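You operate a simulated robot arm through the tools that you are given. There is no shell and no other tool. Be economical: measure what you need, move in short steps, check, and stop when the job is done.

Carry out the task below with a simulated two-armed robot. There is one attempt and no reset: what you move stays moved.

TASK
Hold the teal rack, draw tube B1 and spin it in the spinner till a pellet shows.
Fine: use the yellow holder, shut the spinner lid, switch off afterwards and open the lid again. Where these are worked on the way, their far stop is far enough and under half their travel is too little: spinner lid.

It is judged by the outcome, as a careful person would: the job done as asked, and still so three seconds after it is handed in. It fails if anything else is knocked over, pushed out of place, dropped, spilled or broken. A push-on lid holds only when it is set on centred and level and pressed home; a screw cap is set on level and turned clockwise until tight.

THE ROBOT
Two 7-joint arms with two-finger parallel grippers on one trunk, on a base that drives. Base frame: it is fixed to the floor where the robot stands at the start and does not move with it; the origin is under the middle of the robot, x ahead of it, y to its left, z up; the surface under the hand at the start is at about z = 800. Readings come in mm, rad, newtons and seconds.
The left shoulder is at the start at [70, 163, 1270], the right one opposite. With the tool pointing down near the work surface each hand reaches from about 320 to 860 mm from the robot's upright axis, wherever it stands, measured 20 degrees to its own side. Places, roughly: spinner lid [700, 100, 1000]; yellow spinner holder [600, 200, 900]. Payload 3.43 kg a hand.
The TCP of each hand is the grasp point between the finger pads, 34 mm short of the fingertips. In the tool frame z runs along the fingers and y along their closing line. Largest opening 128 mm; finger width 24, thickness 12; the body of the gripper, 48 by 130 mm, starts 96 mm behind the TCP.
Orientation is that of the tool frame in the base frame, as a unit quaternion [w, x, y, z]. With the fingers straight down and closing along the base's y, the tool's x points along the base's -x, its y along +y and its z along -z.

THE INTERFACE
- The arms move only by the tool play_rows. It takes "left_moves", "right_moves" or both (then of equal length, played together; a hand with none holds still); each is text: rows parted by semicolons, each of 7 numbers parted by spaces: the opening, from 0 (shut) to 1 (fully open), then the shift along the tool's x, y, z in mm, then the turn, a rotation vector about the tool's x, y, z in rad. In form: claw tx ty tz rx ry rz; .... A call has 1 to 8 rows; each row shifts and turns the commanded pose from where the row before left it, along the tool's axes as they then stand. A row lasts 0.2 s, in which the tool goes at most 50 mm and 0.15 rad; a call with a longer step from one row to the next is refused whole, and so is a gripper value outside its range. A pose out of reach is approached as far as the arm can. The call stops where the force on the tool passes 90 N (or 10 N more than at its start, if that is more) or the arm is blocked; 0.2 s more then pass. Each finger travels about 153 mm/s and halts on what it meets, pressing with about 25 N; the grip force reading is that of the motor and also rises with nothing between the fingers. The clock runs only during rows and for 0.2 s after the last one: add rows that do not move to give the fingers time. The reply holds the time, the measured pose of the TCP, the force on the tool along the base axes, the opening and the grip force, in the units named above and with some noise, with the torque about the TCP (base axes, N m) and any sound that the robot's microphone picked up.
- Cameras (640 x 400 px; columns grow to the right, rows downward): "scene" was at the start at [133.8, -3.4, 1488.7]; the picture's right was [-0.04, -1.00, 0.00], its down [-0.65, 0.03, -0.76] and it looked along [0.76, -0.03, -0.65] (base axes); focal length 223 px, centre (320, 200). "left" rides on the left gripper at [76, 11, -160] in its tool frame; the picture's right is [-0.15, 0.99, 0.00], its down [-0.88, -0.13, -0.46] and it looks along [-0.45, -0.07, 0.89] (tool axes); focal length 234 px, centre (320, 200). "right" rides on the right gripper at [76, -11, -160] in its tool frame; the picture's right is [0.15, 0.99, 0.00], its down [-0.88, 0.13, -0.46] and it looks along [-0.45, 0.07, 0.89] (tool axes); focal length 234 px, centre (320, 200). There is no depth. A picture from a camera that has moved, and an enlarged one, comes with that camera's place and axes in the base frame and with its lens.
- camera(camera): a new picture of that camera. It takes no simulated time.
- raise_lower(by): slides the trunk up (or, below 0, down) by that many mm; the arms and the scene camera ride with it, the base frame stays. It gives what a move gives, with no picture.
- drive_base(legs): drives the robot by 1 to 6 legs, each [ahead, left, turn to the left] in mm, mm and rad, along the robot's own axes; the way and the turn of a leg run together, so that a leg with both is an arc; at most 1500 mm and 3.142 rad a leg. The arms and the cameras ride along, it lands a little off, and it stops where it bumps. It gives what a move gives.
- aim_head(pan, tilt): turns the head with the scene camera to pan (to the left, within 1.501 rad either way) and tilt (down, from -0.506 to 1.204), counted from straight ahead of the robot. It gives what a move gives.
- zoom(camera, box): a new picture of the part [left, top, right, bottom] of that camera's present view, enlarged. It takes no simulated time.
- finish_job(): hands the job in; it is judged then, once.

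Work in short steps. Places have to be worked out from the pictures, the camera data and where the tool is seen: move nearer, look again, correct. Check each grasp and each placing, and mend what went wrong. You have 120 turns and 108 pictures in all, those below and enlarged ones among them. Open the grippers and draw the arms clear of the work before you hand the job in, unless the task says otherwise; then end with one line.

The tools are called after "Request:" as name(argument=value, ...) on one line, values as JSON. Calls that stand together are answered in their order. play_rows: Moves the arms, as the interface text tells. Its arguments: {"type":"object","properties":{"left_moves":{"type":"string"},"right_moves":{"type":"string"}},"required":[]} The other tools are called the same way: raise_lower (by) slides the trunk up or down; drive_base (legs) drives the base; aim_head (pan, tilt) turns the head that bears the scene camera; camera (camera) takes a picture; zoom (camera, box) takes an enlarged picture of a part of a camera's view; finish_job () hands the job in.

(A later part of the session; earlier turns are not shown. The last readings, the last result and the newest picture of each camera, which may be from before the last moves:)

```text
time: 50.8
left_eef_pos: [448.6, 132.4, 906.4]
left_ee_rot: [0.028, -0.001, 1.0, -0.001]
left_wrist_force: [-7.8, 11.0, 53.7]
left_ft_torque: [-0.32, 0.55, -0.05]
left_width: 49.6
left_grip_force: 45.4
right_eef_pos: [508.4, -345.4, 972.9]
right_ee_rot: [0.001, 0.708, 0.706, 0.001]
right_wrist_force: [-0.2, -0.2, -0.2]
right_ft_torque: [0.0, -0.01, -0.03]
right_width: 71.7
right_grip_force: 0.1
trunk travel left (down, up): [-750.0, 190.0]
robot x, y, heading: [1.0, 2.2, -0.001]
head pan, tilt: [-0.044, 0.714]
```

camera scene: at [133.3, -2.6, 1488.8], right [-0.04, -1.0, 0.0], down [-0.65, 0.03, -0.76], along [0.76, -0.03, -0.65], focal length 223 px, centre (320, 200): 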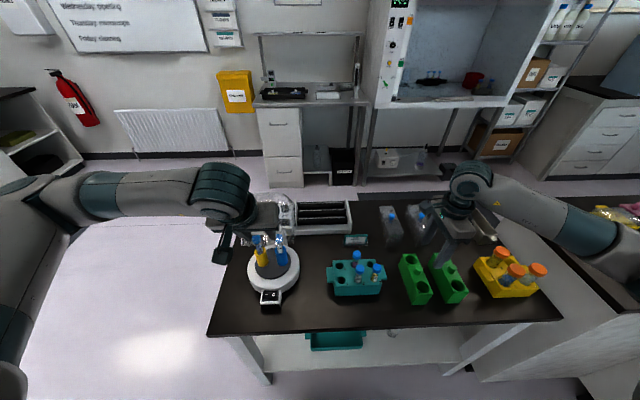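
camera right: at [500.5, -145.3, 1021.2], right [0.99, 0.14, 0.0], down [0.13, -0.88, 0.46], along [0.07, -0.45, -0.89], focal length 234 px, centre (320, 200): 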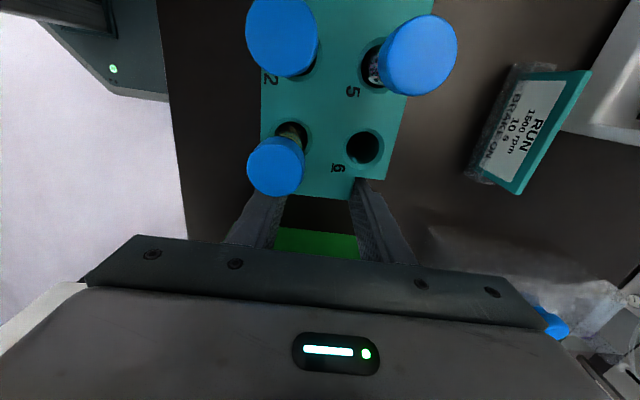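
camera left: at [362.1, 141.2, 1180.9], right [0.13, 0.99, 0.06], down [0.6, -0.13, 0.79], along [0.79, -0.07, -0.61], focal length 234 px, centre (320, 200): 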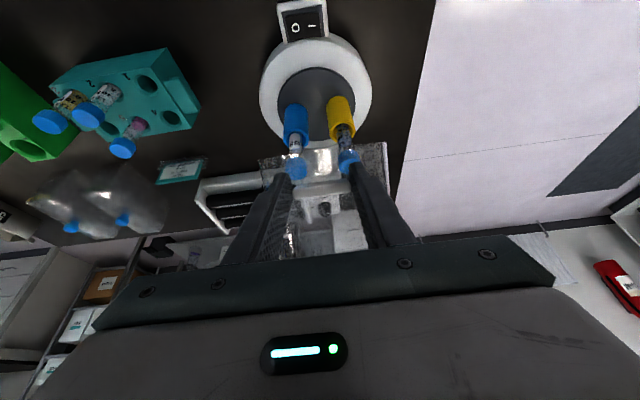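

Hard stop at 906 — the lid is shut. I ease off, open, rise and look.

Request:
play_rows(left_moves="0.3 0 0 -3.5 0 0 0; 0.45 0 0 0 0 0 0; 0.55 0 0 0 0 0 0; 0.55 0 0 -20 0 0 0; 0.55 0 0 -40 0 0 0; 0.55 0 0 -45 0 0 0; 0.55 0 30 -45 0 0 0; 0.55 0 40 0 0 0 0")

Request:
zoom(camera="scene", box=[220, 200, 330, 320])

Request:
camera(camera="left")

```text
refused: row 7 steps farther than a row can; nothing moved
```

```text
3.33 times, centred on (275, 260) of scene
camera zoom: at [128.0, -3.3, 1489.8], right [-0.04, -1.0, 0.0], down [-0.65, 0.03, -0.76], along [0.76, -0.03, -0.65], focal length 742 px, centre (470, 0)
```

zoom: 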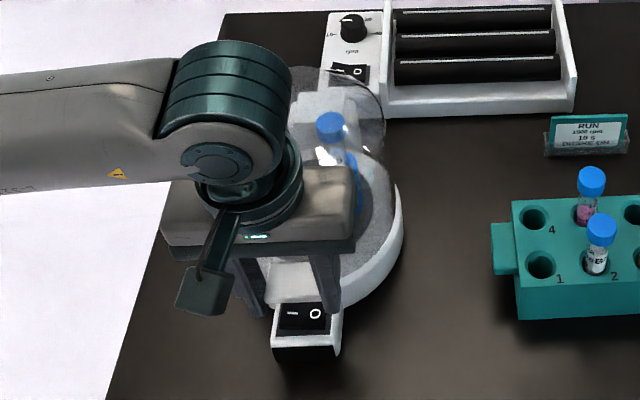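

```text
38 pictures are left
camera left: at [363.1, 141.8, 1060.5], right [0.15, 0.99, 0.01], down [0.85, -0.13, 0.5], along [0.5, -0.07, -0.86], focal length 234 px, centre (320, 200)
```

left: 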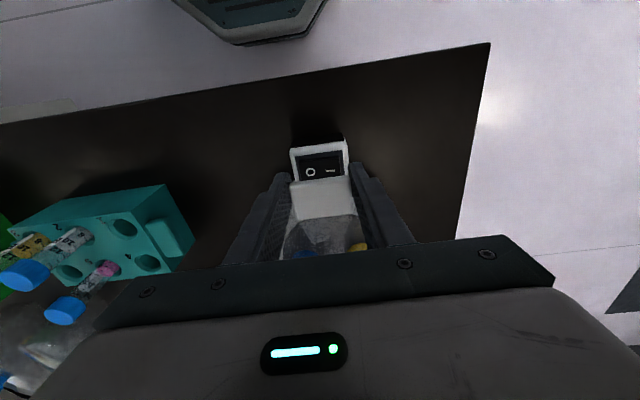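

One row was too long; I resend it split.

Request:
play_rows(left_moves="0.3 0 0 -3.5 0 0 0; 0.45 0 0 0 0 0 0; 0.55 0 0 0 0 0 0; 0.55 0 0 -20 0 0 0; 0.55 0 0 -40 0 0 0; 0.55 0 0 -45 0 0 0; 0.55 0 0 -45 0 0 0; 0.3 0 40 0 0 0 0")

Request:
zoom(camera="scene", box=[230, 210, 310, 310])

Request:
zoom(camera="left", box=[200, 90, 360, 240])

```text
time: 52.6
left_eef_pos: [442.7, 174.7, 1055.6]
left_ee_rot: [0.026, 0.001, 1.0, -0.001]
left_wrist_force: [-0.3, 1.1, 0.4]
left_ft_torque: [-0.04, -0.01, 0.02]
left_width: 38.3
left_grip_force: 0.1
right_eef_pos: [509.8, -343.1, 971.2]
right_ee_rot: [0.001, 0.708, 0.707, -0.002]
right_wrist_force: [0.0, -0.1, 0.3]
right_ft_torque: [-0.05, 0.0, 0.03]
right_width: 72.1
right_grip_force: 0.1
trunk travel left (down, up): [-750.0, 190.0]
robot x, y, heading: [1.3, -0.8, -0.004]
head pan, tilt: [-0.044, 0.714]
```

```text
4.00 times, centred on (270, 260) of scene
camera zoom: at [132.5, 0.7, 1488.9], right [-0.04, -1.0, 0.0], down [-0.65, 0.03, -0.76], along [0.76, -0.04, -0.65], focal length 891 px, centre (520, -40)
```

zoom: 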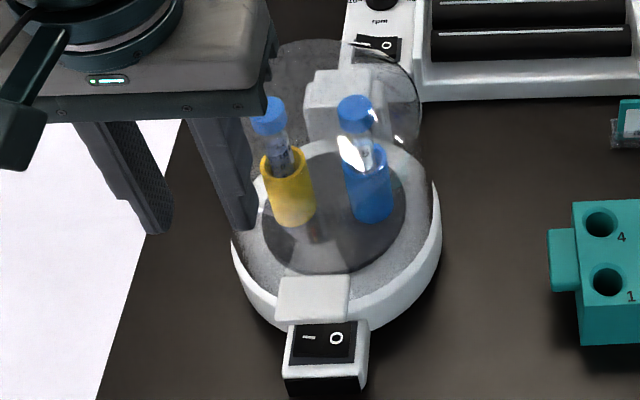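

```text
2.67 times, centred on (280, 165) of left
camera zoom: at [357.9, 185.2, 1210.0], right [0.15, 0.99, 0.01], down [0.86, -0.13, 0.5], along [0.5, -0.07, -0.87], focal length 624 px, centre (427, 293)
```

zoom: 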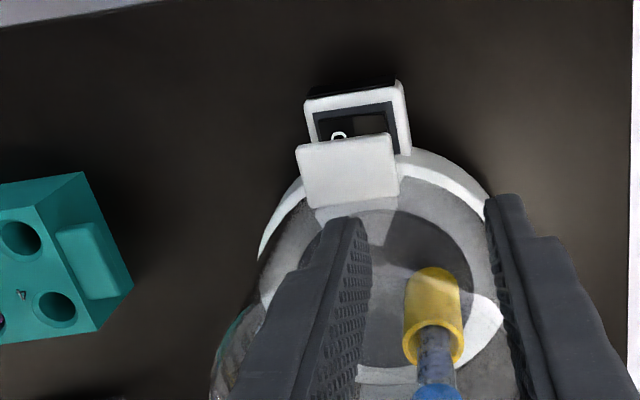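

The lid is shut and level. The rocker lies at about (450,127,857), partly under the handle plate, with "I" on the +y side. To get room for a pitched fingertip I back the base 80 mm and pitch the left hand ~0.45.

Request:
drive_base(legs=[[-80, 0, 0]])

Request:
play_rows(left_moves="0 0 0 0 0 -0.14 0; 0 0 0 0 0 -0.14 0; 0 0 0 0 0 -0.14 0; 0 0 0 0 0 0 0")

Request:
zoom(camera="scene", box=[230, 200, 310, 300])

```text
time: 53.7
left_eef_pos: [364.2, 173.2, 1054.4]
left_ee_rot: [0.025, -0.001, 1.0, -0.001]
left_wrist_force: [0.1, -0.2, -0.9]
left_ft_torque: [0.01, 0.02, -0.02]
left_width: 38.5
left_grip_force: 0.1
right_eef_pos: [431.3, -344.2, 970.6]
right_ee_rot: [0.0, 0.708, 0.707, 0.0]
right_wrist_force: [0.3, -0.3, 0.4]
right_ft_torque: [0.05, -0.02, -0.02]
right_width: 71.4
right_grip_force: 0.2
trunk travel left (down, up): [-750.0, 190.0]
robot x, y, heading: [-75.2, 2.6, -0.003]
head pan, tilt: [-0.044, 0.714]
```

```text
time: 54.7
left_eef_pos: [399.4, 162.5, 1055.1]
left_ee_rot: [0.233, -0.001, 0.973, 0.0]
left_wrist_force: [0.2, 0.0, 0.0]
left_ft_torque: [-0.01, -0.03, 0.02]
left_width: 0.2
left_grip_force: 25.2
left hand out of reach, approached as far as the arm can: row 2, 3
right_eef_pos: [432.2, -345.8, 969.6]
right_ee_rot: [-0.001, 0.708, 0.707, 0.0]
right_wrist_force: [0.5, -0.8, -0.6]
right_ft_torque: [0.01, -0.01, -0.04]
right_width: 71.7
right_grip_force: 0.1
trunk travel left (down, up): [-750.0, 190.0]
robot x, y, heading: [-79.8, -1.1, -0.002]
head pan, tilt: [-0.044, 0.714]
```

```text
4.00 times, centred on (270, 250) of scene
camera zoom: at [53.9, -3.2, 1488.7], right [-0.04, -1.0, 0.0], down [-0.65, 0.03, -0.76], along [0.76, -0.03, -0.65], focal length 891 px, centre (520, 0)
```

zoom: 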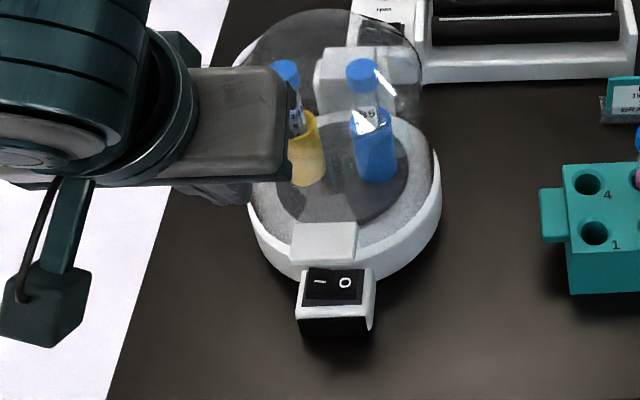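

From the two head positions I get the "I" mark at about (449,138.5,862), "O" at y≈119.5, plate front edge x≈450. I bring the closed fingertips to a pre-press point back along the tool axis.

Request:
play_rows(left_moves="0 12 -5.5 24 0 0 0; 0 12 -5.5 24 0 0 0; 0 12 -5.5 25 0 0 0; 0 11.6 -6 25 0 0 0; 0 0 0 0 0 0 0")

Request:
zoom(camera="scene", box=[230, 200, 310, 300])

Request:
zoom(camera="left", box=[240, 80, 400, 230])

```text
time: 55.9
left_eef_pos: [400.2, 140.3, 946.1]
left_ee_rot: [0.234, -0.001, 0.972, 0.001]
left_wrist_force: [-0.7, -0.6, -0.1]
left_ft_torque: [0.01, 0.0, 0.01]
left_width: 0.0
left_grip_force: 25.0
right_eef_pos: [431.3, -343.5, 970.2]
right_ee_rot: [0.0, 0.708, 0.706, 0.0]
right_wrist_force: [0.1, -0.8, 0.2]
right_ft_torque: [0.0, 0.02, 0.02]
right_width: 72.0
right_grip_force: 0.2
trunk travel left (down, up): [-750.0, 190.0]
robot x, y, heading: [-81.9, -1.9, 0.001]
head pan, tilt: [-0.044, 0.714]
```

```text
4.00 times, centred on (270, 250) of scene
camera zoom: at [53.4, -3.5, 1488.8], right [-0.04, -1.0, 0.0], down [-0.65, 0.03, -0.76], along [0.76, -0.03, -0.65], focal length 891 px, centre (520, 0)
```

zoom: 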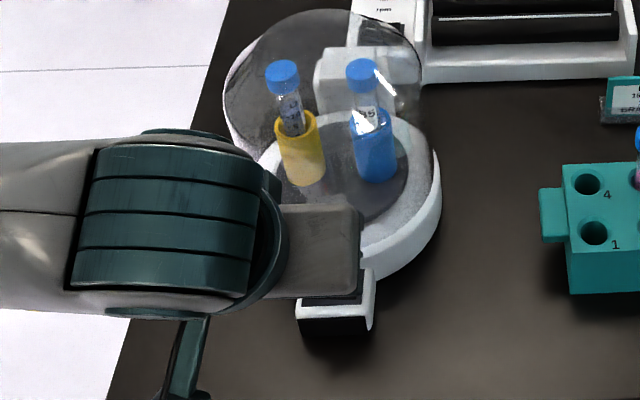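

```text
2.67 times, centred on (320, 155) of left
camera zoom: at [260.0, 150.4, 1053.1], right [0.13, 0.99, 0.07], down [0.58, -0.13, 0.81], along [0.81, -0.07, -0.59], focal length 624 px, centre (320, 320)
```

zoom: 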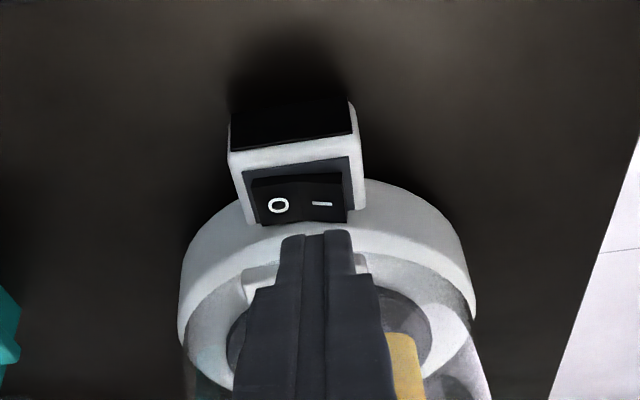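

Fingertips line up with the "I" side. I advance along the tool axis, the last part in small steps, watching force and sound.

Request:
play_rows(left_moves="0 -2 0.7 20 0 0 0; 0 0 0 20 0 0 0; 0 0 0 8 0 0 0; 0 0 0 4 0 0 0; 0 0 0 4 0 0 0; 0 0 0 0 0 0 0")

Request:
zoom(camera="left", box=[240, 80, 400, 230])

```text
time: 57.3
left_eef_pos: [425.8, 140.9, 897.6]
left_ee_rot: [0.233, -0.001, 0.972, 0.0]
left_wrist_force: [-18.6, 1.2, -1.9]
left_ft_torque: [0.0, 0.19, -0.07]
left_width: 0.0
left_grip_force: 25.2
right_eef_pos: [429.6, -345.0, 970.8]
right_ee_rot: [0.0, 0.708, 0.706, 0.001]
right_wrist_force: [0.4, 0.8, 0.3]
right_ft_torque: [0.03, -0.01, -0.01]
right_width: 71.5
right_grip_force: 0.1
trunk travel left (down, up): [-750.0, 190.0]
robot x, y, heading: [-79.3, -1.3, 0.001]
head pan, tilt: [-0.044, 0.714]
```

```text
2.67 times, centred on (320, 155) of left
camera zoom: at [285.0, 151.2, 1005.2], right [0.13, 0.99, 0.07], down [0.58, -0.13, 0.81], along [0.81, -0.07, -0.59], focal length 624 px, centre (320, 320)
```

zoom: 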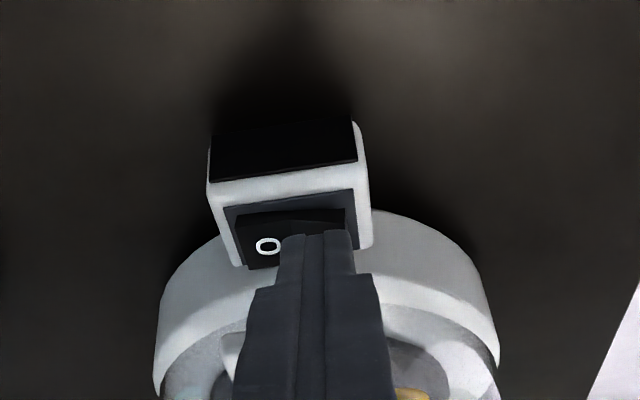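

The force is sideways (−18.6 N in x): the finger flank touches the handle plate. I shift 6 mm back along tool x and then press further.

Request:
play_rows(left_moves="0 6 0 -2 0 0 0; 0 0 0 0 0 0 0; 0 0 0 3 0 0 0; 0 0 0 0 0 0 0")

```text
time: 58.3
left_eef_pos: [423.8, 140.6, 894.8]
left_ee_rot: [0.233, 0.0, 0.972, 0.0]
left_wrist_force: [-0.2, -0.3, -0.4]
left_ft_torque: [0.01, 0.0, -0.01]
left_width: 0.0
left_grip_force: 25.1
right_eef_pos: [431.0, -344.3, 970.5]
right_ee_rot: [0.0, 0.707, 0.707, 0.0]
right_wrist_force: [0.0, -0.4, 0.2]
right_ft_torque: [-0.01, -0.01, 0.01]
right_width: 71.7
right_grip_force: 0.0
trunk travel left (down, up): [-750.0, 190.0]
robot x, y, heading: [-78.5, -0.5, -0.006]
head pan, tilt: [-0.044, 0.714]
```

Free of contact now. I press straight down in 3 mm steps.

Request:
play_rows(left_moves="0 1.4 0 2.7 0 0 0; 0 1.4 0 2.7 0 0 0; 0 0 0 0 0 0 0")

Request:
zoom(camera="left", box=[240, 80, 400, 230])

```text
time: 59.1
left_eef_pos: [423.2, 140.3, 888.8]
left_ee_rot: [0.232, -0.001, 0.973, 0.0]
left_wrist_force: [-0.6, 0.3, 0.4]
left_ft_torque: [-0.03, 0.03, 0.02]
left_width: 0.0
left_grip_force: 25.6
right_eef_pos: [431.6, -344.6, 970.6]
right_ee_rot: [0.0, 0.708, 0.706, 0.0]
right_wrist_force: [-0.4, 0.1, 0.3]
right_ft_torque: [0.0, -0.02, -0.02]
right_width: 71.6
right_grip_force: 0.0
trunk travel left (down, up): [-750.0, 190.0]
robot x, y, heading: [-79.7, -0.7, -0.001]
head pan, tilt: [-0.044, 0.714]
```

```text
2.67 times, centred on (320, 155) of left
camera zoom: at [282.8, 151.1, 995.3], right [0.13, 0.99, 0.07], down [0.58, -0.13, 0.81], along [0.81, -0.07, -0.59], focal length 624 px, centre (320, 320)
```

zoom: 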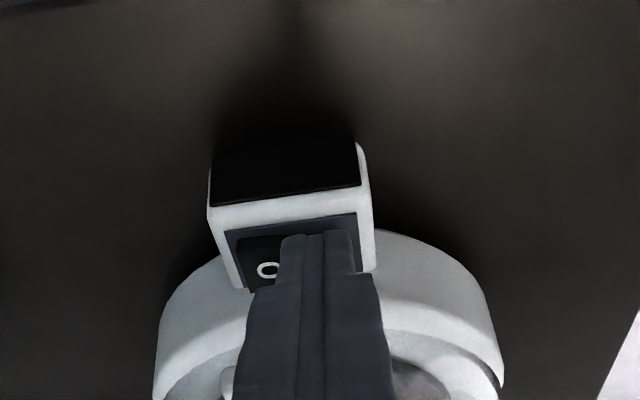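

Not yet in contact; continue down in 2 mm steps.

Request:
play_rows(left_moves="0 0.9 0 1.8 0 0 0; 0 0.9 0 1.8 0 0 0; 0 0.9 0 1.8 0 0 0; 0 0 0 0 0 0 0")

```text
time: 60.1
left_eef_pos: [423.5, 140.0, 881.7]
left_ee_rot: [0.233, -0.001, 0.972, 0.001]
left_wrist_force: [0.1, 0.0, -0.1]
left_ft_torque: [-0.03, -0.03, 0.02]
left_width: 0.1
left_grip_force: 25.3
right_eef_pos: [431.2, -345.2, 970.0]
right_ee_rot: [0.0, 0.708, 0.707, 0.001]
right_wrist_force: [0.6, 0.0, 0.0]
right_ft_torque: [-0.01, -0.01, 0.03]
right_width: 71.8
right_grip_force: 0.1
trunk travel left (down, up): [-750.0, 190.0]
robot x, y, heading: [-79.6, 0.4, 0.001]
head pan, tilt: [-0.044, 0.714]
```

Still free at tip z≈851; two more millimetre-scale steps and a look.

Request:
play_rows(left_moves="0 0.9 0 1.8 0 0 0; 0 0.9 0 1.8 0 0 0; 0 0.9 0 1.8 0 0 0; 0 0 0 0 0 0 0")

Request:
zoom(camera="left", box=[250, 120, 390, 230])

```text
time: 61.1
left_eef_pos: [422.8, 140.7, 876.0]
left_ee_rot: [0.232, -0.001, 0.973, 0.0]
left_wrist_force: [-1.7, 1.7, 1.4]
left_ft_torque: [0.02, 0.03, 0.04]
left_width: 0.1
left_grip_force: 24.8
right_eef_pos: [432.4, -344.5, 971.0]
right_ee_rot: [0.0, 0.708, 0.707, 0.0]
right_wrist_force: [-0.1, -0.5, 1.3]
right_ft_torque: [0.0, 0.01, 0.01]
right_width: 71.3
right_grip_force: 0.0
trunk travel left (down, up): [-750.0, 190.0]
robot x, y, heading: [-76.9, 1.4, 0.001]
head pan, tilt: [-0.044, 0.714]
```

```text
3.64 times, centred on (320, 175) of left
camera zoom: at [282.6, 151.5, 982.4], right [0.13, 0.99, 0.07], down [0.58, -0.13, 0.81], along [0.81, -0.07, -0.59], focal length 852 px, centre (320, 291)
```

zoom: 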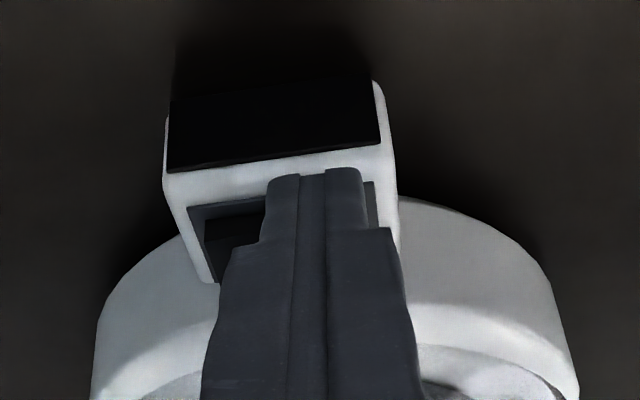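

A first light touch, but the tip sits at the front frame of the switch. There's room under the plate now, so I shift 9 mm forward and press.

Request:
play_rows(left_moves="0 -9 0.5 2 0 0 0; 0 0 0 0 0 0 0; 0 0.9 0 1.8 0 0 0; 0 0.9 0 1.8 0 0 0; 0 0 0 0 0 0 0")

Request:
zoom(camera="left", box=[250, 120, 390, 230])

```text
time: 62.3
left_eef_pos: [432.5, 142.5, 875.0]
left_ee_rot: [0.235, -0.001, 0.972, -0.001]
left_wrist_force: [-0.7, 3.5, 16.2]
left_ft_torque: [0.05, -0.17, 0.13]
left_width: 0.0
left_grip_force: 24.3
right_eef_pos: [430.5, -344.5, 970.5]
right_ee_rot: [0.0, 0.708, 0.706, 0.001]
right_wrist_force: [-0.2, 0.9, -0.6]
right_ft_torque: [-0.05, 0.02, 0.02]
right_width: 71.7
right_grip_force: 0.0
trunk travel left (down, up): [-750.0, 190.0]
robot x, y, heading: [-81.8, 1.1, -0.003]
head pan, tilt: [-0.044, 0.714]
```

```text
3.64 times, centred on (320, 175) of left
camera zoom: at [291.2, 151.8, 982.4], right [0.13, 0.99, 0.07], down [0.57, -0.13, 0.81], along [0.81, -0.07, -0.59], focal length 852 px, centre (320, 291)
```

zoom: 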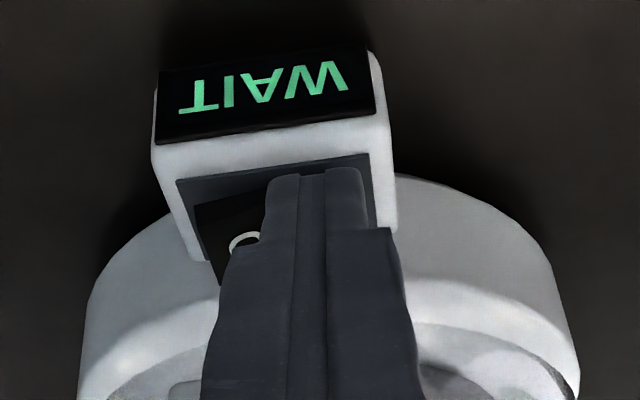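

The display lights "WAIT" — the spinner is on. I back the finger off and wait, watching the display.

Request:
play_rows(left_moves="0 0 0 -4 0 0 0; 0 8 0 -4 0 0 0; 0 0 0 -15 0 0 0; 0 0 0 -20 0 0 0; 0 0 0 -20 0 0 0; 0 0 0 0 0 0 0; 0 0 0 0 0 0 0; 0 0 0 0 0 0 0")

Request:
zoom(camera="left", box=[220, 60, 420, 240])

```text
time: 64.1
left_eef_pos: [395.8, 141.4, 926.9]
left_ee_rot: [0.233, -0.001, 0.972, 0.001]
left_wrist_force: [-0.3, 0.5, 0.2]
left_ft_torque: [-0.02, 0.02, 0.0]
left_width: 0.1
left_grip_force: 25.3
right_eef_pos: [432.7, -345.3, 970.0]
right_ee_rot: [0.0, 0.708, 0.706, 0.0]
right_wrist_force: [0.8, 0.2, 0.5]
right_ft_torque: [0.0, -0.01, 0.04]
right_width: 71.7
right_grip_force: 0.0
trunk travel left (down, up): [-750.0, 190.0]
robot x, y, heading: [-78.1, 0.3, 0.004]
head pan, tilt: [-0.044, 0.714]
```

```text
2.22 times, centred on (320, 150) of left
camera zoom: at [256.2, 151.3, 1033.5], right [0.13, 0.99, 0.07], down [0.58, -0.13, 0.81], along [0.81, -0.07, -0.59], focal length 520 px, centre (320, 311)
```

zoom: 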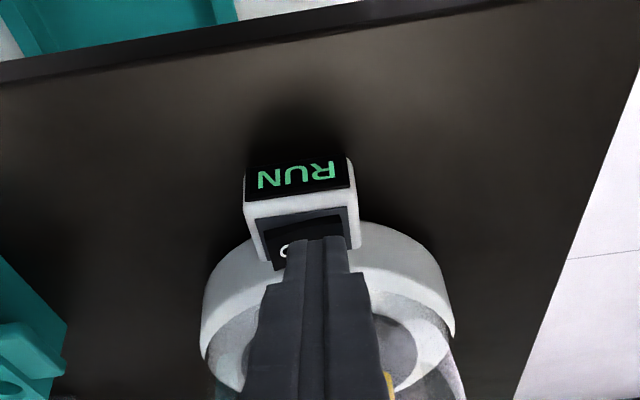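

It shows RUN. I wait while moving across to the "O" side (y≈119), staying clear.

Request:
play_rows(left_moves="0 0 -10 0 0 0 0; 0 0 -12 0 0 0 0; 0 0 0 0 0 0 0; 0 0 0 0 0 0 0; 0 0 0 0 0 0 0; 0 0 0 0 0 0 0; 0 0 0 0 0 0 0; 0 0 0 0 0 0 0")

Request:
play_rows(left_moves="0 0 0 0 0 0 0; 0 0 0 0 0 0 0; 0 0 0 0 0 0 0; 0 0 0 0 0 0 0; 0 0 0 0 0 0 0; 0 0 0 0 0 0 0; 0 0 0 0 0 0 0; 0 0 0 0 0 0 0")

Request:
play_rows(left_moves="0 0 0 0 0 0 0; 0 0 0 0 0 0 0; 0 0 0 0 0 0 0; 0 0 0 0 0 0 0; 0 0 0 0 0 0 0; 0 0 0 0 0 0 0; 0 0 0 0 0 0 0; 0 0 0 0 0 0 0")

Request:
play_rows(left_moves="0 0 0 0 0 0 0; 0 0 0 0 0 0 0; 0 0 0 0 0 0 0; 0 0 0 0 0 0 0; 0 0 0 0 0 0 0; 0 0 0 0 0 0 0; 0 0 0 0 0 0 0; 0 0 0 0 0 0 0")

Request:
play_rows(left_moves="0 0 0 0 0 0 0; 0 0 0 0 0 0 0; 0 0 0 0 0 0 0; 0 0 0 0 0 0 0; 0 0 0 0 0 0 0; 0 0 0 0 0 0 0; 0 0 0 0 0 0 0; 0 0 0 0 0 0 0")

Request:
zoom(camera="left", box=[220, 60, 420, 240])

Request:
zoom(camera="scene", box=[250, 195, 300, 255])

```text
time: 65.9
left_eef_pos: [396.2, 119.5, 927.0]
left_ee_rot: [0.234, -0.002, 0.972, 0.001]
left_wrist_force: [-0.2, -1.3, -1.0]
left_ft_torque: [0.02, 0.0, 0.02]
left_width: 0.0
left_grip_force: 24.7
right_eef_pos: [431.7, -344.7, 969.6]
right_ee_rot: [0.0, 0.708, 0.706, 0.0]
right_wrist_force: [0.4, 0.1, -0.2]
right_ft_torque: [0.0, 0.01, 0.03]
right_width: 71.5
right_grip_force: 0.1
trunk travel left (down, up): [-750.0, 190.0]
robot x, y, heading: [-78.5, 1.0, 0.002]
head pan, tilt: [-0.044, 0.714]
```

```text
time: 67.7
left_eef_pos: [396.7, 119.9, 925.5]
left_ee_rot: [0.234, -0.001, 0.972, 0.0]
left_wrist_force: [-1.3, -0.5, 0.4]
left_ft_torque: [0.0, 0.0, -0.01]
left_width: 0.0
left_grip_force: 24.9
right_eef_pos: [431.3, -344.0, 970.3]
right_ee_rot: [0.0, 0.708, 0.707, 0.0]
right_wrist_force: [0.3, 0.5, 0.4]
right_ft_torque: [0.01, 0.01, 0.0]
right_width: 71.8
right_grip_force: 0.0
trunk travel left (down, up): [-750.0, 190.0]
robot x, y, heading: [-79.6, -0.7, -0.003]
head pan, tilt: [-0.044, 0.714]
```

```text
time: 69.5
left_eef_pos: [397.2, 119.0, 926.5]
left_ee_rot: [0.234, -0.001, 0.972, 0.0]
left_wrist_force: [0.5, -0.1, -0.4]
left_ft_torque: [-0.02, -0.02, 0.01]
left_width: 0.0
left_grip_force: 24.6
right_eef_pos: [431.6, -345.3, 971.1]
right_ee_rot: [0.0, 0.708, 0.706, 0.001]
right_wrist_force: [-0.1, 0.2, -0.2]
right_ft_torque: [-0.01, 0.02, -0.03]
right_width: 71.8
right_grip_force: 0.0
trunk travel left (down, up): [-750.0, 190.0]
robot x, y, heading: [-82.3, 0.3, 0.001]
head pan, tilt: [-0.044, 0.714]
```

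```text
time: 71.3
left_eef_pos: [396.7, 118.5, 925.4]
left_ee_rot: [0.234, -0.002, 0.972, 0.0]
left_wrist_force: [0.1, -0.4, -0.3]
left_ft_torque: [-0.03, 0.0, 0.03]
left_width: 0.0
left_grip_force: 25.5
right_eef_pos: [431.8, -345.6, 970.4]
right_ee_rot: [0.0, 0.707, 0.707, 0.0]
right_wrist_force: [-0.3, 0.3, -0.2]
right_ft_torque: [-0.03, 0.01, 0.01]
right_width: 71.5
right_grip_force: 0.0
trunk travel left (down, up): [-750.0, 190.0]
robot x, y, heading: [-81.3, 1.9, -0.001]
head pan, tilt: [-0.044, 0.714]
```

```text
time: 73.1
left_eef_pos: [395.9, 119.2, 926.0]
left_ee_rot: [0.234, -0.002, 0.972, 0.0]
left_wrist_force: [0.0, -0.2, 0.3]
left_ft_torque: [-0.03, 0.01, -0.02]
left_width: 0.0
left_grip_force: 25.0
right_eef_pos: [431.5, -344.8, 970.8]
right_ee_rot: [-0.001, 0.708, 0.706, 0.001]
right_wrist_force: [-0.1, 0.3, -0.5]
right_ft_torque: [-0.03, -0.03, 0.0]
right_width: 71.7
right_grip_force: 0.1
trunk travel left (down, up): [-750.0, 190.0]
robot x, y, heading: [-84.1, -4.0, -0.005]
head pan, tilt: [-0.044, 0.714]
```

```text
2.22 times, centred on (320, 150) of left
camera zoom: at [255.8, 129.3, 1033.3], right [0.13, 0.99, 0.07], down [0.58, -0.13, 0.81], along [0.81, -0.07, -0.59], focal length 520 px, centre (320, 311)
```

zoom: 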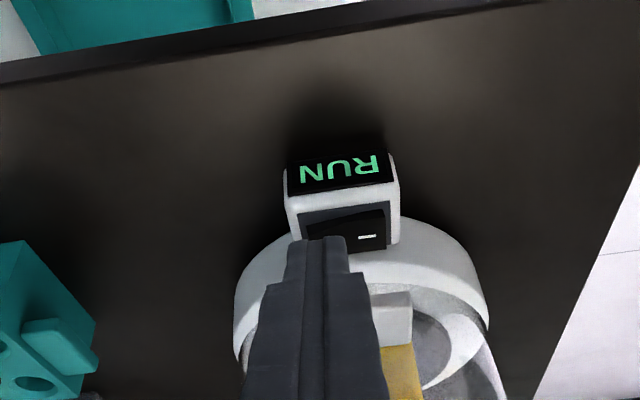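

```text
6.67 times, centred on (275, 225) of scene
camera zoom: at [53.8, -3.5, 1488.8], right [-0.04, -1.0, 0.0], down [-0.65, 0.03, -0.76], along [0.76, -0.03, -0.65], focal length 1485 px, centre (620, 33)
```

zoom: 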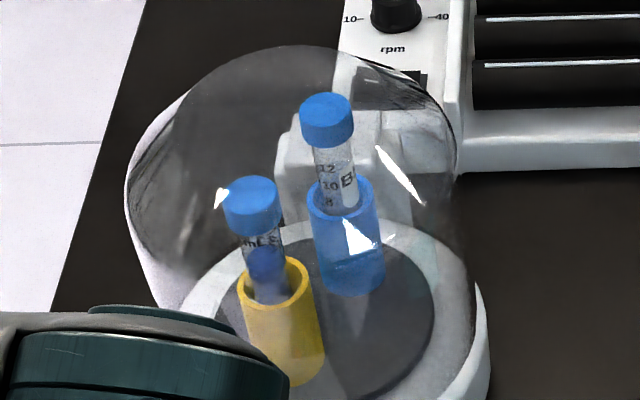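

Still running (rotor has turned). I wait a few seconds more and check again.

Request:
play_rows(left_moves="0 0 0 0 0 0 0; 0 0 0 0 0 0 0; 0 0 0 0 0 0 0; 0 0 0 0 0 0 0; 0 0 0 0 0 0 0; 0 0 0 0 0 0 0; 0 0 0 0 0 0 0; 0 0 0 0 0 0 0")

Request:
play_rows(left_moves="0 0 0 0 0 0 0; 0 0 0 0 0 0 0; 0 0 0 0 0 0 0; 0 0 0 0 0 0 0; 0 0 0 0 0 0 0; 0 0 0 0 0 0 0; 0 0 0 0 0 0 0; 0 0 0 0 0 0 0")

Request:
zoom(camera="left", box=[220, 60, 420, 240])

Request:
zoom(camera="scene", box=[250, 195, 300, 255])

```text
time: 74.9
left_eef_pos: [396.4, 118.8, 925.6]
left_ee_rot: [0.234, -0.001, 0.972, 0.001]
left_wrist_force: [-0.8, -0.5, -0.1]
left_ft_torque: [-0.03, 0.0, -0.03]
left_width: 0.0
left_grip_force: 25.1
right_eef_pos: [431.4, -345.5, 969.9]
right_ee_rot: [0.0, 0.708, 0.706, 0.0]
right_wrist_force: [0.5, -0.2, -0.1]
right_ft_torque: [0.01, 0.02, 0.0]
right_width: 71.6
right_grip_force: 0.0
trunk travel left (down, up): [-750.0, 190.0]
robot x, y, heading: [-82.4, -3.7, 0.0]
head pan, tilt: [-0.044, 0.714]
```

```text
time: 76.7
left_eef_pos: [395.9, 118.2, 926.8]
left_ee_rot: [0.233, -0.001, 0.972, 0.0]
left_wrist_force: [-0.1, 0.2, -0.4]
left_ft_torque: [0.0, -0.01, -0.01]
left_width: 0.0
left_grip_force: 25.3
right_eef_pos: [432.1, -344.0, 969.8]
right_ee_rot: [0.0, 0.707, 0.707, 0.0]
right_wrist_force: [-0.1, 1.5, -0.9]
right_ft_torque: [-0.01, 0.0, -0.02]
right_width: 71.8
right_grip_force: 0.0
trunk travel left (down, up): [-750.0, 190.0]
robot x, y, heading: [-80.1, 0.3, 0.0]
head pan, tilt: [-0.044, 0.714]
```

```text
2.22 times, centred on (320, 150) of left
camera zoom: at [255.8, 129.3, 1033.3], right [0.13, 0.99, 0.07], down [0.58, -0.13, 0.81], along [0.81, -0.07, -0.59], focal length 520 px, centre (320, 311)
```

zoom: 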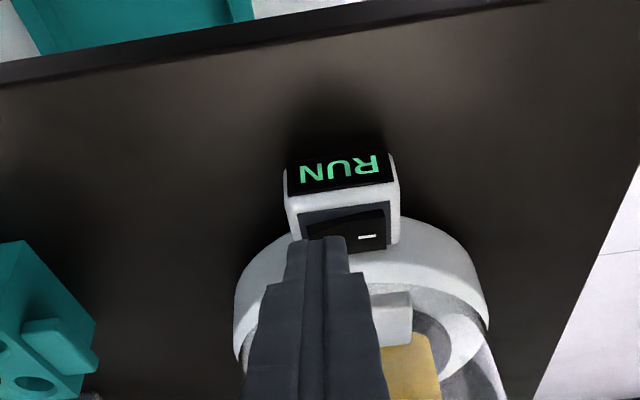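

```text
6.67 times, centred on (275, 225) of scene
camera zoom: at [53.8, -3.5, 1488.8], right [-0.04, -1.0, 0.0], down [-0.65, 0.03, -0.76], along [0.76, -0.03, -0.65], focal length 1485 px, centre (620, 33)
```

zoom: 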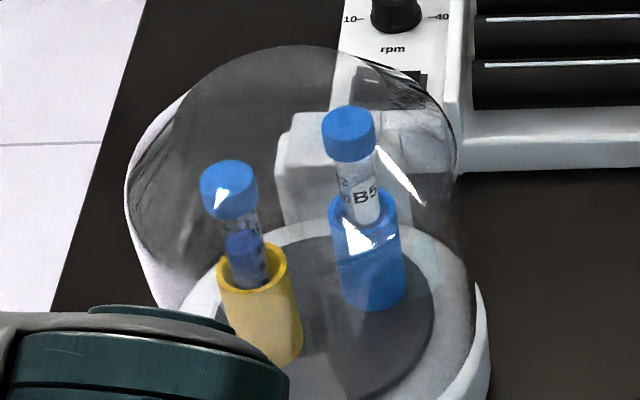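

A dark settled mass shows in B1's tube. I give it 3.6 s more and then press "O" by retracing the press path at y≈117.

Request:
play_rows(left_moves="0 0 0 0 0 0 0; 0 0 0 0 0 0 0; 0 0 0 0 0 0 0; 0 0 0 0 0 0 0; 0 0 0 0 0 0 0; 0 0 0 0 0 0 0; 0 0 0 0 0 0 0; 0 0 0 0 0 0 0")

Request:
play_rows(left_moves="0 0 -2 0 0 0 0; 0 0 0 20 0 0 0; 0 0 0 20 0 0 0; 0 0 0 13 0 0 0; 0 -8 0 3 0 0 0; 0 0.5 0 2 0 0 0; 0 0.9 0 2 0 0 0; 0 0 0 0 0 0 0")

Request:
zoom(camera="left", box=[220, 60, 420, 240])

```text
time: 78.5
left_eef_pos: [396.3, 118.5, 926.3]
left_ee_rot: [0.233, -0.001, 0.972, 0.0]
left_wrist_force: [0.8, -0.3, -0.2]
left_ft_torque: [-0.02, -0.01, 0.0]
left_width: 0.0
left_grip_force: 24.7
right_eef_pos: [431.2, -345.3, 971.1]
right_ee_rot: [0.0, 0.708, 0.706, 0.0]
right_wrist_force: [0.4, -0.3, -0.5]
right_ft_torque: [-0.05, 0.01, -0.02]
right_width: 71.7
right_grip_force: 0.0
trunk travel left (down, up): [-750.0, 190.0]
robot x, y, heading: [-75.8, -0.4, 0.002]
head pan, tilt: [-0.044, 0.714]
```

```text
time: 80.3
left_eef_pos: [429.9, 116.5, 876.2]
left_ee_rot: [0.233, -0.001, 0.972, 0.001]
left_wrist_force: [-0.3, 0.2, 0.6]
left_ft_torque: [-0.01, -0.02, 0.0]
left_width: 0.2
left_grip_force: 24.9
right_eef_pos: [432.0, -344.6, 970.9]
right_ee_rot: [0.0, 0.708, 0.706, 0.0]
right_wrist_force: [-0.3, -0.3, 0.0]
right_ft_torque: [0.02, -0.01, 0.02]
right_width: 71.8
right_grip_force: 0.0
trunk travel left (down, up): [-750.0, 190.0]
robot x, y, heading: [-79.6, -2.8, -0.002]
head pan, tilt: [-0.044, 0.714]
```

```text
2.22 times, centred on (320, 150) of left
camera zoom: at [289.3, 127.4, 983.3], right [0.13, 0.99, 0.07], down [0.58, -0.13, 0.81], along [0.81, -0.07, -0.59], focal length 520 px, centre (320, 311)
```

zoom: 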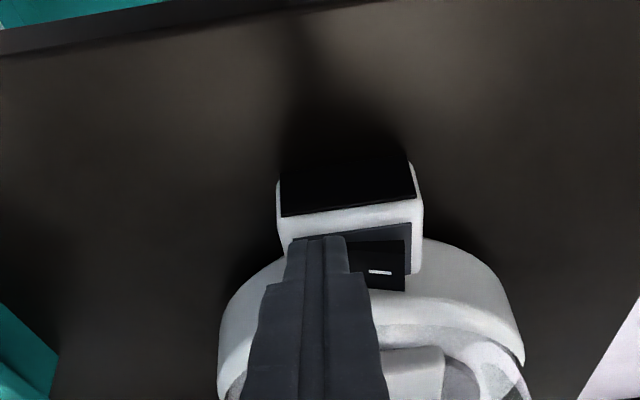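

The display went dark and "I" is raised: switched off. I back away and let the rotor stop before touching the lid.

Request:
play_rows(left_moves="0 0 0 -4 0 0 0; 0 8 0 -4 0 0 0; 0 0 0 -20 0 0 0; 0 0 0 -25 0 0 0; 0 -10 6 -35 0 0 0; 0.3 0 6 -35 0 0 0; 0.6 0 0 0 0 0.08 0; 0.6 0 0 0 0 0.08 0")

Request:
play_rows(left_moves="0.6 0 0 0 0 0 0; 0.6 0 0 0 0 0 0; 0.6 0 0 0 0 0 0; 0.6 0 0 0 0 0 0; 0.6 0 0 0 0 0 0; 0.6 0 0 0 0 0 0; 0.6 0 0 0 0 0 0; 0.6 0 0 0 0 0 0")

Request:
play_rows(left_moves="0.6 0 0 0 0 0 0; 0.6 0 0 0 0 0 0; 0.6 0 0 0 0 0 0; 0.6 0 0 0 0 0 0; 0.6 0 0 0 0 0 0; 0.6 0 0 0 0 0 0; 0.6 0 0 0 0 0 0; 0.6 0 0 0 0 0 0")

Request:
zoom(camera="scene", box=[235, 190, 305, 290])

```text
time: 82.1
left_eef_pos: [379.0, 127.2, 986.4]
left_ee_rot: [0.155, -0.001, 0.988, 0.0]
left_wrist_force: [0.7, -0.3, -0.1]
left_ft_torque: [-0.03, -0.01, -0.01]
left_width: 76.8
left_grip_force: 0.1
left hand out of reach, approached as far as the arm can: row 6
right_eef_pos: [431.2, -344.3, 971.0]
right_ee_rot: [0.0, 0.707, 0.707, 0.0]
right_wrist_force: [-0.2, -0.8, -0.3]
right_ft_torque: [0.02, 0.01, 0.02]
right_width: 71.9
right_grip_force: 0.0
trunk travel left (down, up): [-750.0, 190.0]
robot x, y, heading: [-77.3, 3.0, -0.004]
head pan, tilt: [-0.044, 0.714]
```

```text
time: 83.9
left_eef_pos: [379.3, 126.9, 985.9]
left_ee_rot: [0.154, -0.001, 0.988, 0.0]
left_wrist_force: [0.0, 1.0, -0.3]
left_ft_torque: [0.02, -0.02, 0.01]
left_width: 77.0
left_grip_force: 0.0
right_eef_pos: [431.8, -345.4, 969.6]
right_ee_rot: [0.0, 0.708, 0.707, 0.0]
right_wrist_force: [0.1, 0.4, 0.2]
right_ft_torque: [0.0, -0.05, -0.01]
right_width: 71.8
right_grip_force: 0.3
trunk travel left (down, up): [-750.0, 190.0]
robot x, y, heading: [-83.7, -0.6, 0.002]
head pan, tilt: [-0.044, 0.714]
```

```text
time: 85.7
left_eef_pos: [378.5, 128.6, 985.2]
left_ee_rot: [0.155, -0.001, 0.988, 0.001]
left_wrist_force: [-0.1, 0.2, -0.6]
left_ft_torque: [0.01, 0.01, -0.03]
left_width: 76.7
left_grip_force: 0.0
right_eef_pos: [431.6, -345.3, 969.7]
right_ee_rot: [0.001, 0.708, 0.706, 0.0]
right_wrist_force: [-0.2, -1.1, 0.6]
right_ft_torque: [-0.02, 0.01, 0.02]
right_width: 71.8
right_grip_force: 0.1
trunk travel left (down, up): [-750.0, 190.0]
robot x, y, heading: [-78.8, 1.6, 0.003]
head pan, tilt: [-0.044, 0.714]
```

```text
4.00 times, centred on (270, 240) of scene
camera zoom: at [53.8, -3.5, 1488.8], right [-0.04, -1.0, 0.0], down [-0.65, 0.03, -0.76], along [0.76, -0.03, -0.65], focal length 891 px, centre (520, 40)
```

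zoom: 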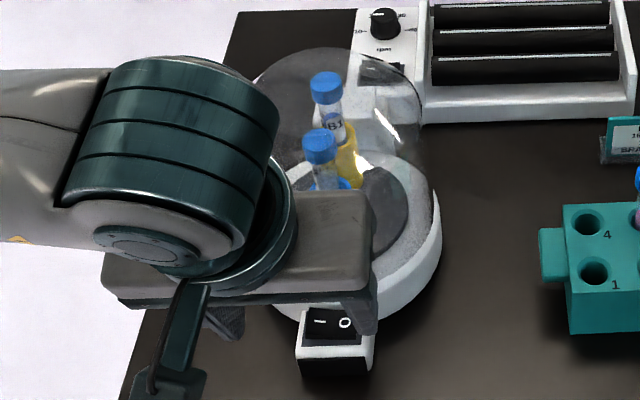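

Rotor seems to be at rest with B1 at the rear. I now bring the open fingers around the handle plate, TCP to about (446,131,916).

Request:
play_rows(left_moves="0.6 -10 1 21 0 0 0; 0.6 -10 1 21 0 0 0; 0.6 -11 1 22 0 0 0; 0.6 -11.5 0.5 22 0 0 0; 0.6 0 0 0 0 0 0")

Request:
zoom(camera="left", box=[220, 80, 420, 240])

Request:
zoom(camera="scene", box=[235, 190, 305, 290])

```text
time: 86.9
left_eef_pos: [444.8, 131.1, 916.4]
left_ee_rot: [0.155, -0.001, 0.988, 0.001]
left_wrist_force: [-0.2, 0.3, -0.3]
left_ft_torque: [0.0, -0.02, 0.0]
left_width: 76.9
left_grip_force: 0.1
right_eef_pos: [431.0, -345.0, 970.3]
right_ee_rot: [0.0, 0.708, 0.707, 0.0]
right_wrist_force: [0.1, 0.4, 0.2]
right_ft_torque: [0.0, -0.02, 0.01]
right_width: 71.5
right_grip_force: 0.0
trunk travel left (down, up): [-750.0, 190.0]
robot x, y, heading: [-78.5, 2.6, -0.001]
head pan, tilt: [-0.044, 0.714]
```

```text
2.50 times, centred on (320, 160) of left
camera zoom: at [323.4, 141.9, 1044.5], right [0.14, 0.99, 0.04], down [0.7, -0.13, 0.7], along [0.7, -0.07, -0.71], focal length 585 px, centre (320, 300)
```

zoom: 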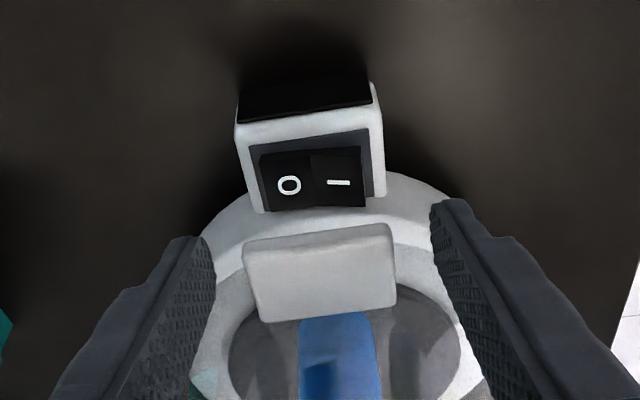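

```text
4.00 times, centred on (270, 240) of scene
camera zoom: at [53.3, -3.6, 1488.8], right [-0.04, -1.0, 0.0], down [-0.65, 0.03, -0.76], along [0.76, -0.03, -0.65], focal length 891 px, centre (520, 40)
```

zoom: 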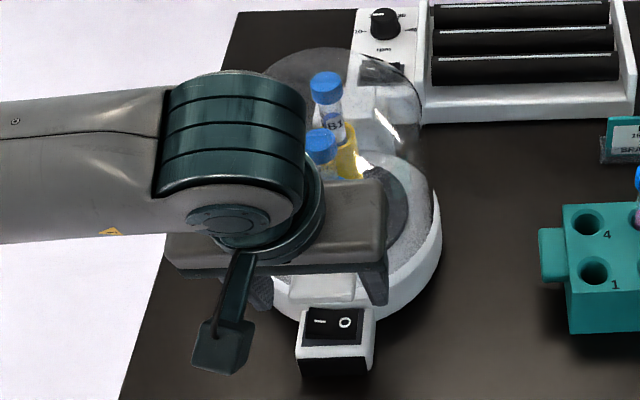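

Rotor is at rest, and the plate is at ≈(453,130,899) between the pads. I close on it.

Request:
play_rows(left_moves="0.5 0 -1 0 0 0 0; 0.42 0 0 0 0 0 0; 0.36 0 0 0 0 0 0; 0.3 0 0 0 0 0 0; 0.3 0 0 0 0 0 0; 0.3 0 0 0 0 0 0")

```text
time: 88.3
left_eef_pos: [445.6, 130.6, 915.6]
left_ee_rot: [0.155, -0.001, 0.988, 0.0]
left_wrist_force: [0.1, 3.2, 0.1]
left_ft_torque: [0.45, 0.03, 0.02]
left_width: 49.6
left_grip_force: 45.2
right_eef_pos: [431.3, -344.8, 970.4]
right_ee_rot: [0.0, 0.708, 0.707, 0.0]
right_wrist_force: [-0.4, 0.9, 0.1]
right_ft_torque: [-0.04, -0.02, -0.03]
right_width: 71.7
right_grip_force: 0.1
trunk travel left (down, up): [-750.0, 190.0]
robot x, y, heading: [-77.9, 3.2, 0.001]
head pan, tilt: [-0.044, 0.714]
```

Plate gripped. Now I lift the lid along the arc about hinge (652,908), r≈200, starting with three rows.

Request:
play_rows(left_moves="0.3 -6.2 0 -19.2 0 0 0; 0.3 -7.9 0 -18.2 0 0 0; 0.3 -9.8 0 -17.4 0 0 0; 0.3 0 0 0 0 0 0")

Request:
play_rows(left_moves="0.3 -11.4 0 -16.4 0 0 0; 0.3 -13 0 -15.1 0 0 0; 0.3 -14.5 0 -13.8 0 0 0; 0.3 0 0 0 0 0 0")

```text
time: 89.3
left_eef_pos: [452.0, 131.7, 974.4]
left_ee_rot: [0.154, -0.001, 0.988, 0.0]
left_wrist_force: [3.4, 5.8, -7.9]
left_ft_torque: [0.01, 1.06, -0.21]
left_width: 49.9
left_grip_force: 44.6
right_eef_pos: [432.2, -344.4, 968.7]
right_ee_rot: [0.0, 0.708, 0.707, -0.001]
right_wrist_force: [-0.4, 0.6, 0.1]
right_ft_torque: [0.03, 0.0, -0.03]
right_width: 71.8
right_grip_force: 0.0
trunk travel left (down, up): [-750.0, 190.0]
robot x, y, heading: [-79.9, 2.6, -0.0]
head pan, tilt: [-0.044, 0.714]
```

```text
time: 90.3
left_eef_pos: [475.7, 131.6, 1030.8]
left_ee_rot: [0.154, -0.001, 0.988, 0.0]
left_wrist_force: [3.1, 4.5, -8.0]
left_ft_torque: [0.35, 1.34, -0.16]
left_width: 49.7
left_grip_force: 45.2
right_eef_pos: [432.6, -344.5, 968.7]
right_ee_rot: [-0.001, 0.707, 0.707, -0.001]
right_wrist_force: [0.7, 0.6, 0.3]
right_ft_torque: [-0.02, 0.03, 0.01]
right_width: 71.8
right_grip_force: 0.1
trunk travel left (down, up): [-750.0, 190.0]
robot x, y, heading: [-79.0, 3.9, 0.001]
head pan, tilt: [-0.044, 0.714]
```

Forces stay small (≈8 N), so I follow on with the next rows and then look.

Request:
play_rows(left_moves="0.3 -15.8 0 -12.2 0 0 0; 0.3 -16.9 0 -10.6 0 0 0; 0.3 -17.9 0 -9 0 0 0; 0.3 0 0 0 0 0 0")

Request:
play_rows(left_moves="0.3 -18.7 0 -7 0 0 0; 0.3 -19.3 0 -5.2 0 0 0; 0.3 -19.7 0 -3.1 0 0 0; 0.3 0 0 0 0 0 0")

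Request:
zoom(camera="left", box=[220, 80, 420, 240])

```text
time: 91.3
left_eef_pos: [513.1, 131.0, 1076.7]
left_ee_rot: [0.154, -0.001, 0.988, 0.0]
left_wrist_force: [-2.9, 5.7, -6.2]
left_ft_torque: [0.38, 1.44, -0.1]
left_width: 49.9
left_grip_force: 45.5
right_eef_pos: [431.1, -344.3, 970.2]
right_ee_rot: [0.0, 0.708, 0.706, 0.0]
right_wrist_force: [0.4, -0.7, -0.4]
right_ft_torque: [0.0, 0.01, 0.02]
right_width: 71.7
right_grip_force: 0.0
trunk travel left (down, up): [-750.0, 190.0]
robot x, y, heading: [-81.1, 1.2, -0.002]
head pan, tilt: [-0.044, 0.714]
```

```text
time: 92.3
left_eef_pos: [561.7, 131.6, 1109.6]
left_ee_rot: [0.155, -0.001, 0.988, -0.001]
left_wrist_force: [-4.4, 4.8, -1.0]
left_ft_torque: [0.18, 1.17, 0.14]
left_width: 49.9
left_grip_force: 44.7
right_eef_pos: [431.2, -344.2, 971.1]
right_ee_rot: [-0.001, 0.708, 0.706, 0.0]
right_wrist_force: [0.1, 0.1, -0.3]
right_ft_torque: [0.02, 0.02, 0.0]
right_width: 71.6
right_grip_force: 0.1
trunk travel left (down, up): [-750.0, 190.0]
robot x, y, heading: [-78.8, -0.2, 0.002]
head pan, tilt: [-0.044, 0.714]
```

```text
2.50 times, centred on (320, 160) of left
camera zoom: at [440.8, 141.6, 1237.5], right [0.14, 0.99, 0.04], down [0.7, -0.13, 0.7], along [0.7, -0.07, -0.71], focal length 585 px, centre (320, 300)
```

zoom: 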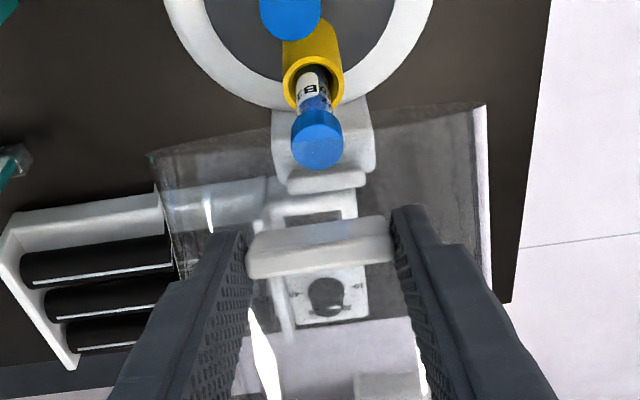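

The lid is well past half-open and held. I follow the last rows to its back stop.

Request:
play_rows(left_moves="0.3 -20 0 -1.2 0 0 0; 0.3 -20 0 0.7 0 0 0; 0.3 -19.8 0 2.8 0 0 0; 0.3 0 0 0 0 0 0")

Request:
play_rows(left_moves="0.3 -19.4 0 4.7 0 0 0; 0.3 -18.9 0 6.7 0 0 0; 0.3 -5 0 2.2 0 0 0; 0.3 0 0 0 0 0 0")

```text
time: 93.3
left_eef_pos: [620.5, 131.9, 1127.3]
left_ee_rot: [0.156, -0.001, 0.988, 0.0]
left_wrist_force: [-5.3, 1.5, 7.8]
left_ft_torque: [0.08, 1.06, 0.14]
left_width: 49.8
left_grip_force: 45.0
right_eef_pos: [430.4, -344.5, 971.6]
right_ee_rot: [0.001, 0.708, 0.707, 0.0]
right_wrist_force: [-0.9, 0.3, 0.0]
right_ft_torque: [0.02, 0.02, -0.02]
right_width: 71.7
right_grip_force: 0.1
trunk travel left (down, up): [-750.0, 190.0]
robot x, y, heading: [-80.4, -0.4, -0.001]
head pan, tilt: [-0.044, 0.714]
```

```text
time: 94.3
left_eef_pos: [665.8, 130.4, 1128.7]
left_ee_rot: [0.156, -0.001, 0.988, 0.0]
left_wrist_force: [-5.2, 3.0, 12.2]
left_ft_torque: [0.12, 1.27, 0.04]
left_width: 49.8
left_grip_force: 45.0
right_eef_pos: [429.5, -344.8, 971.4]
right_ee_rot: [0.001, 0.707, 0.707, 0.001]
right_wrist_force: [-0.2, -0.7, 0.2]
right_ft_torque: [0.0, 0.0, 0.01]
right_width: 71.8
right_grip_force: 0.1
trunk travel left (down, up): [-750.0, 190.0]
robot x, y, heading: [-80.4, -0.5, 0.001]
head pan, tilt: [-0.044, 0.714]
```

Nearly at its original place; I move a few more millimetres to feel the stop.

Request:
play_rows(left_moves="0.3 -5 0 2.6 0 0 0; 0.3 -4 0 2 0 0 0; 0.3 0 0 0 0 0 0")

```text
time: 95.1
left_eef_pos: [674.2, 131.0, 1127.8]
left_ee_rot: [0.156, -0.001, 0.988, 0.0]
left_wrist_force: [-4.1, 3.0, 17.2]
left_ft_torque: [0.34, 1.2, 0.07]
left_width: 50.0
left_grip_force: 44.8
right_eef_pos: [429.8, -344.2, 971.1]
right_ee_rot: [0.001, 0.708, 0.706, 0.001]
right_wrist_force: [-0.3, -0.1, -0.3]
right_ft_torque: [0.02, -0.01, 0.0]
right_width: 71.5
right_grip_force: 0.0
trunk travel left (down, up): [-750.0, 190.0]
robot x, y, heading: [-82.7, 1.1, -0.005]
head pan, tilt: [-0.044, 0.714]
```

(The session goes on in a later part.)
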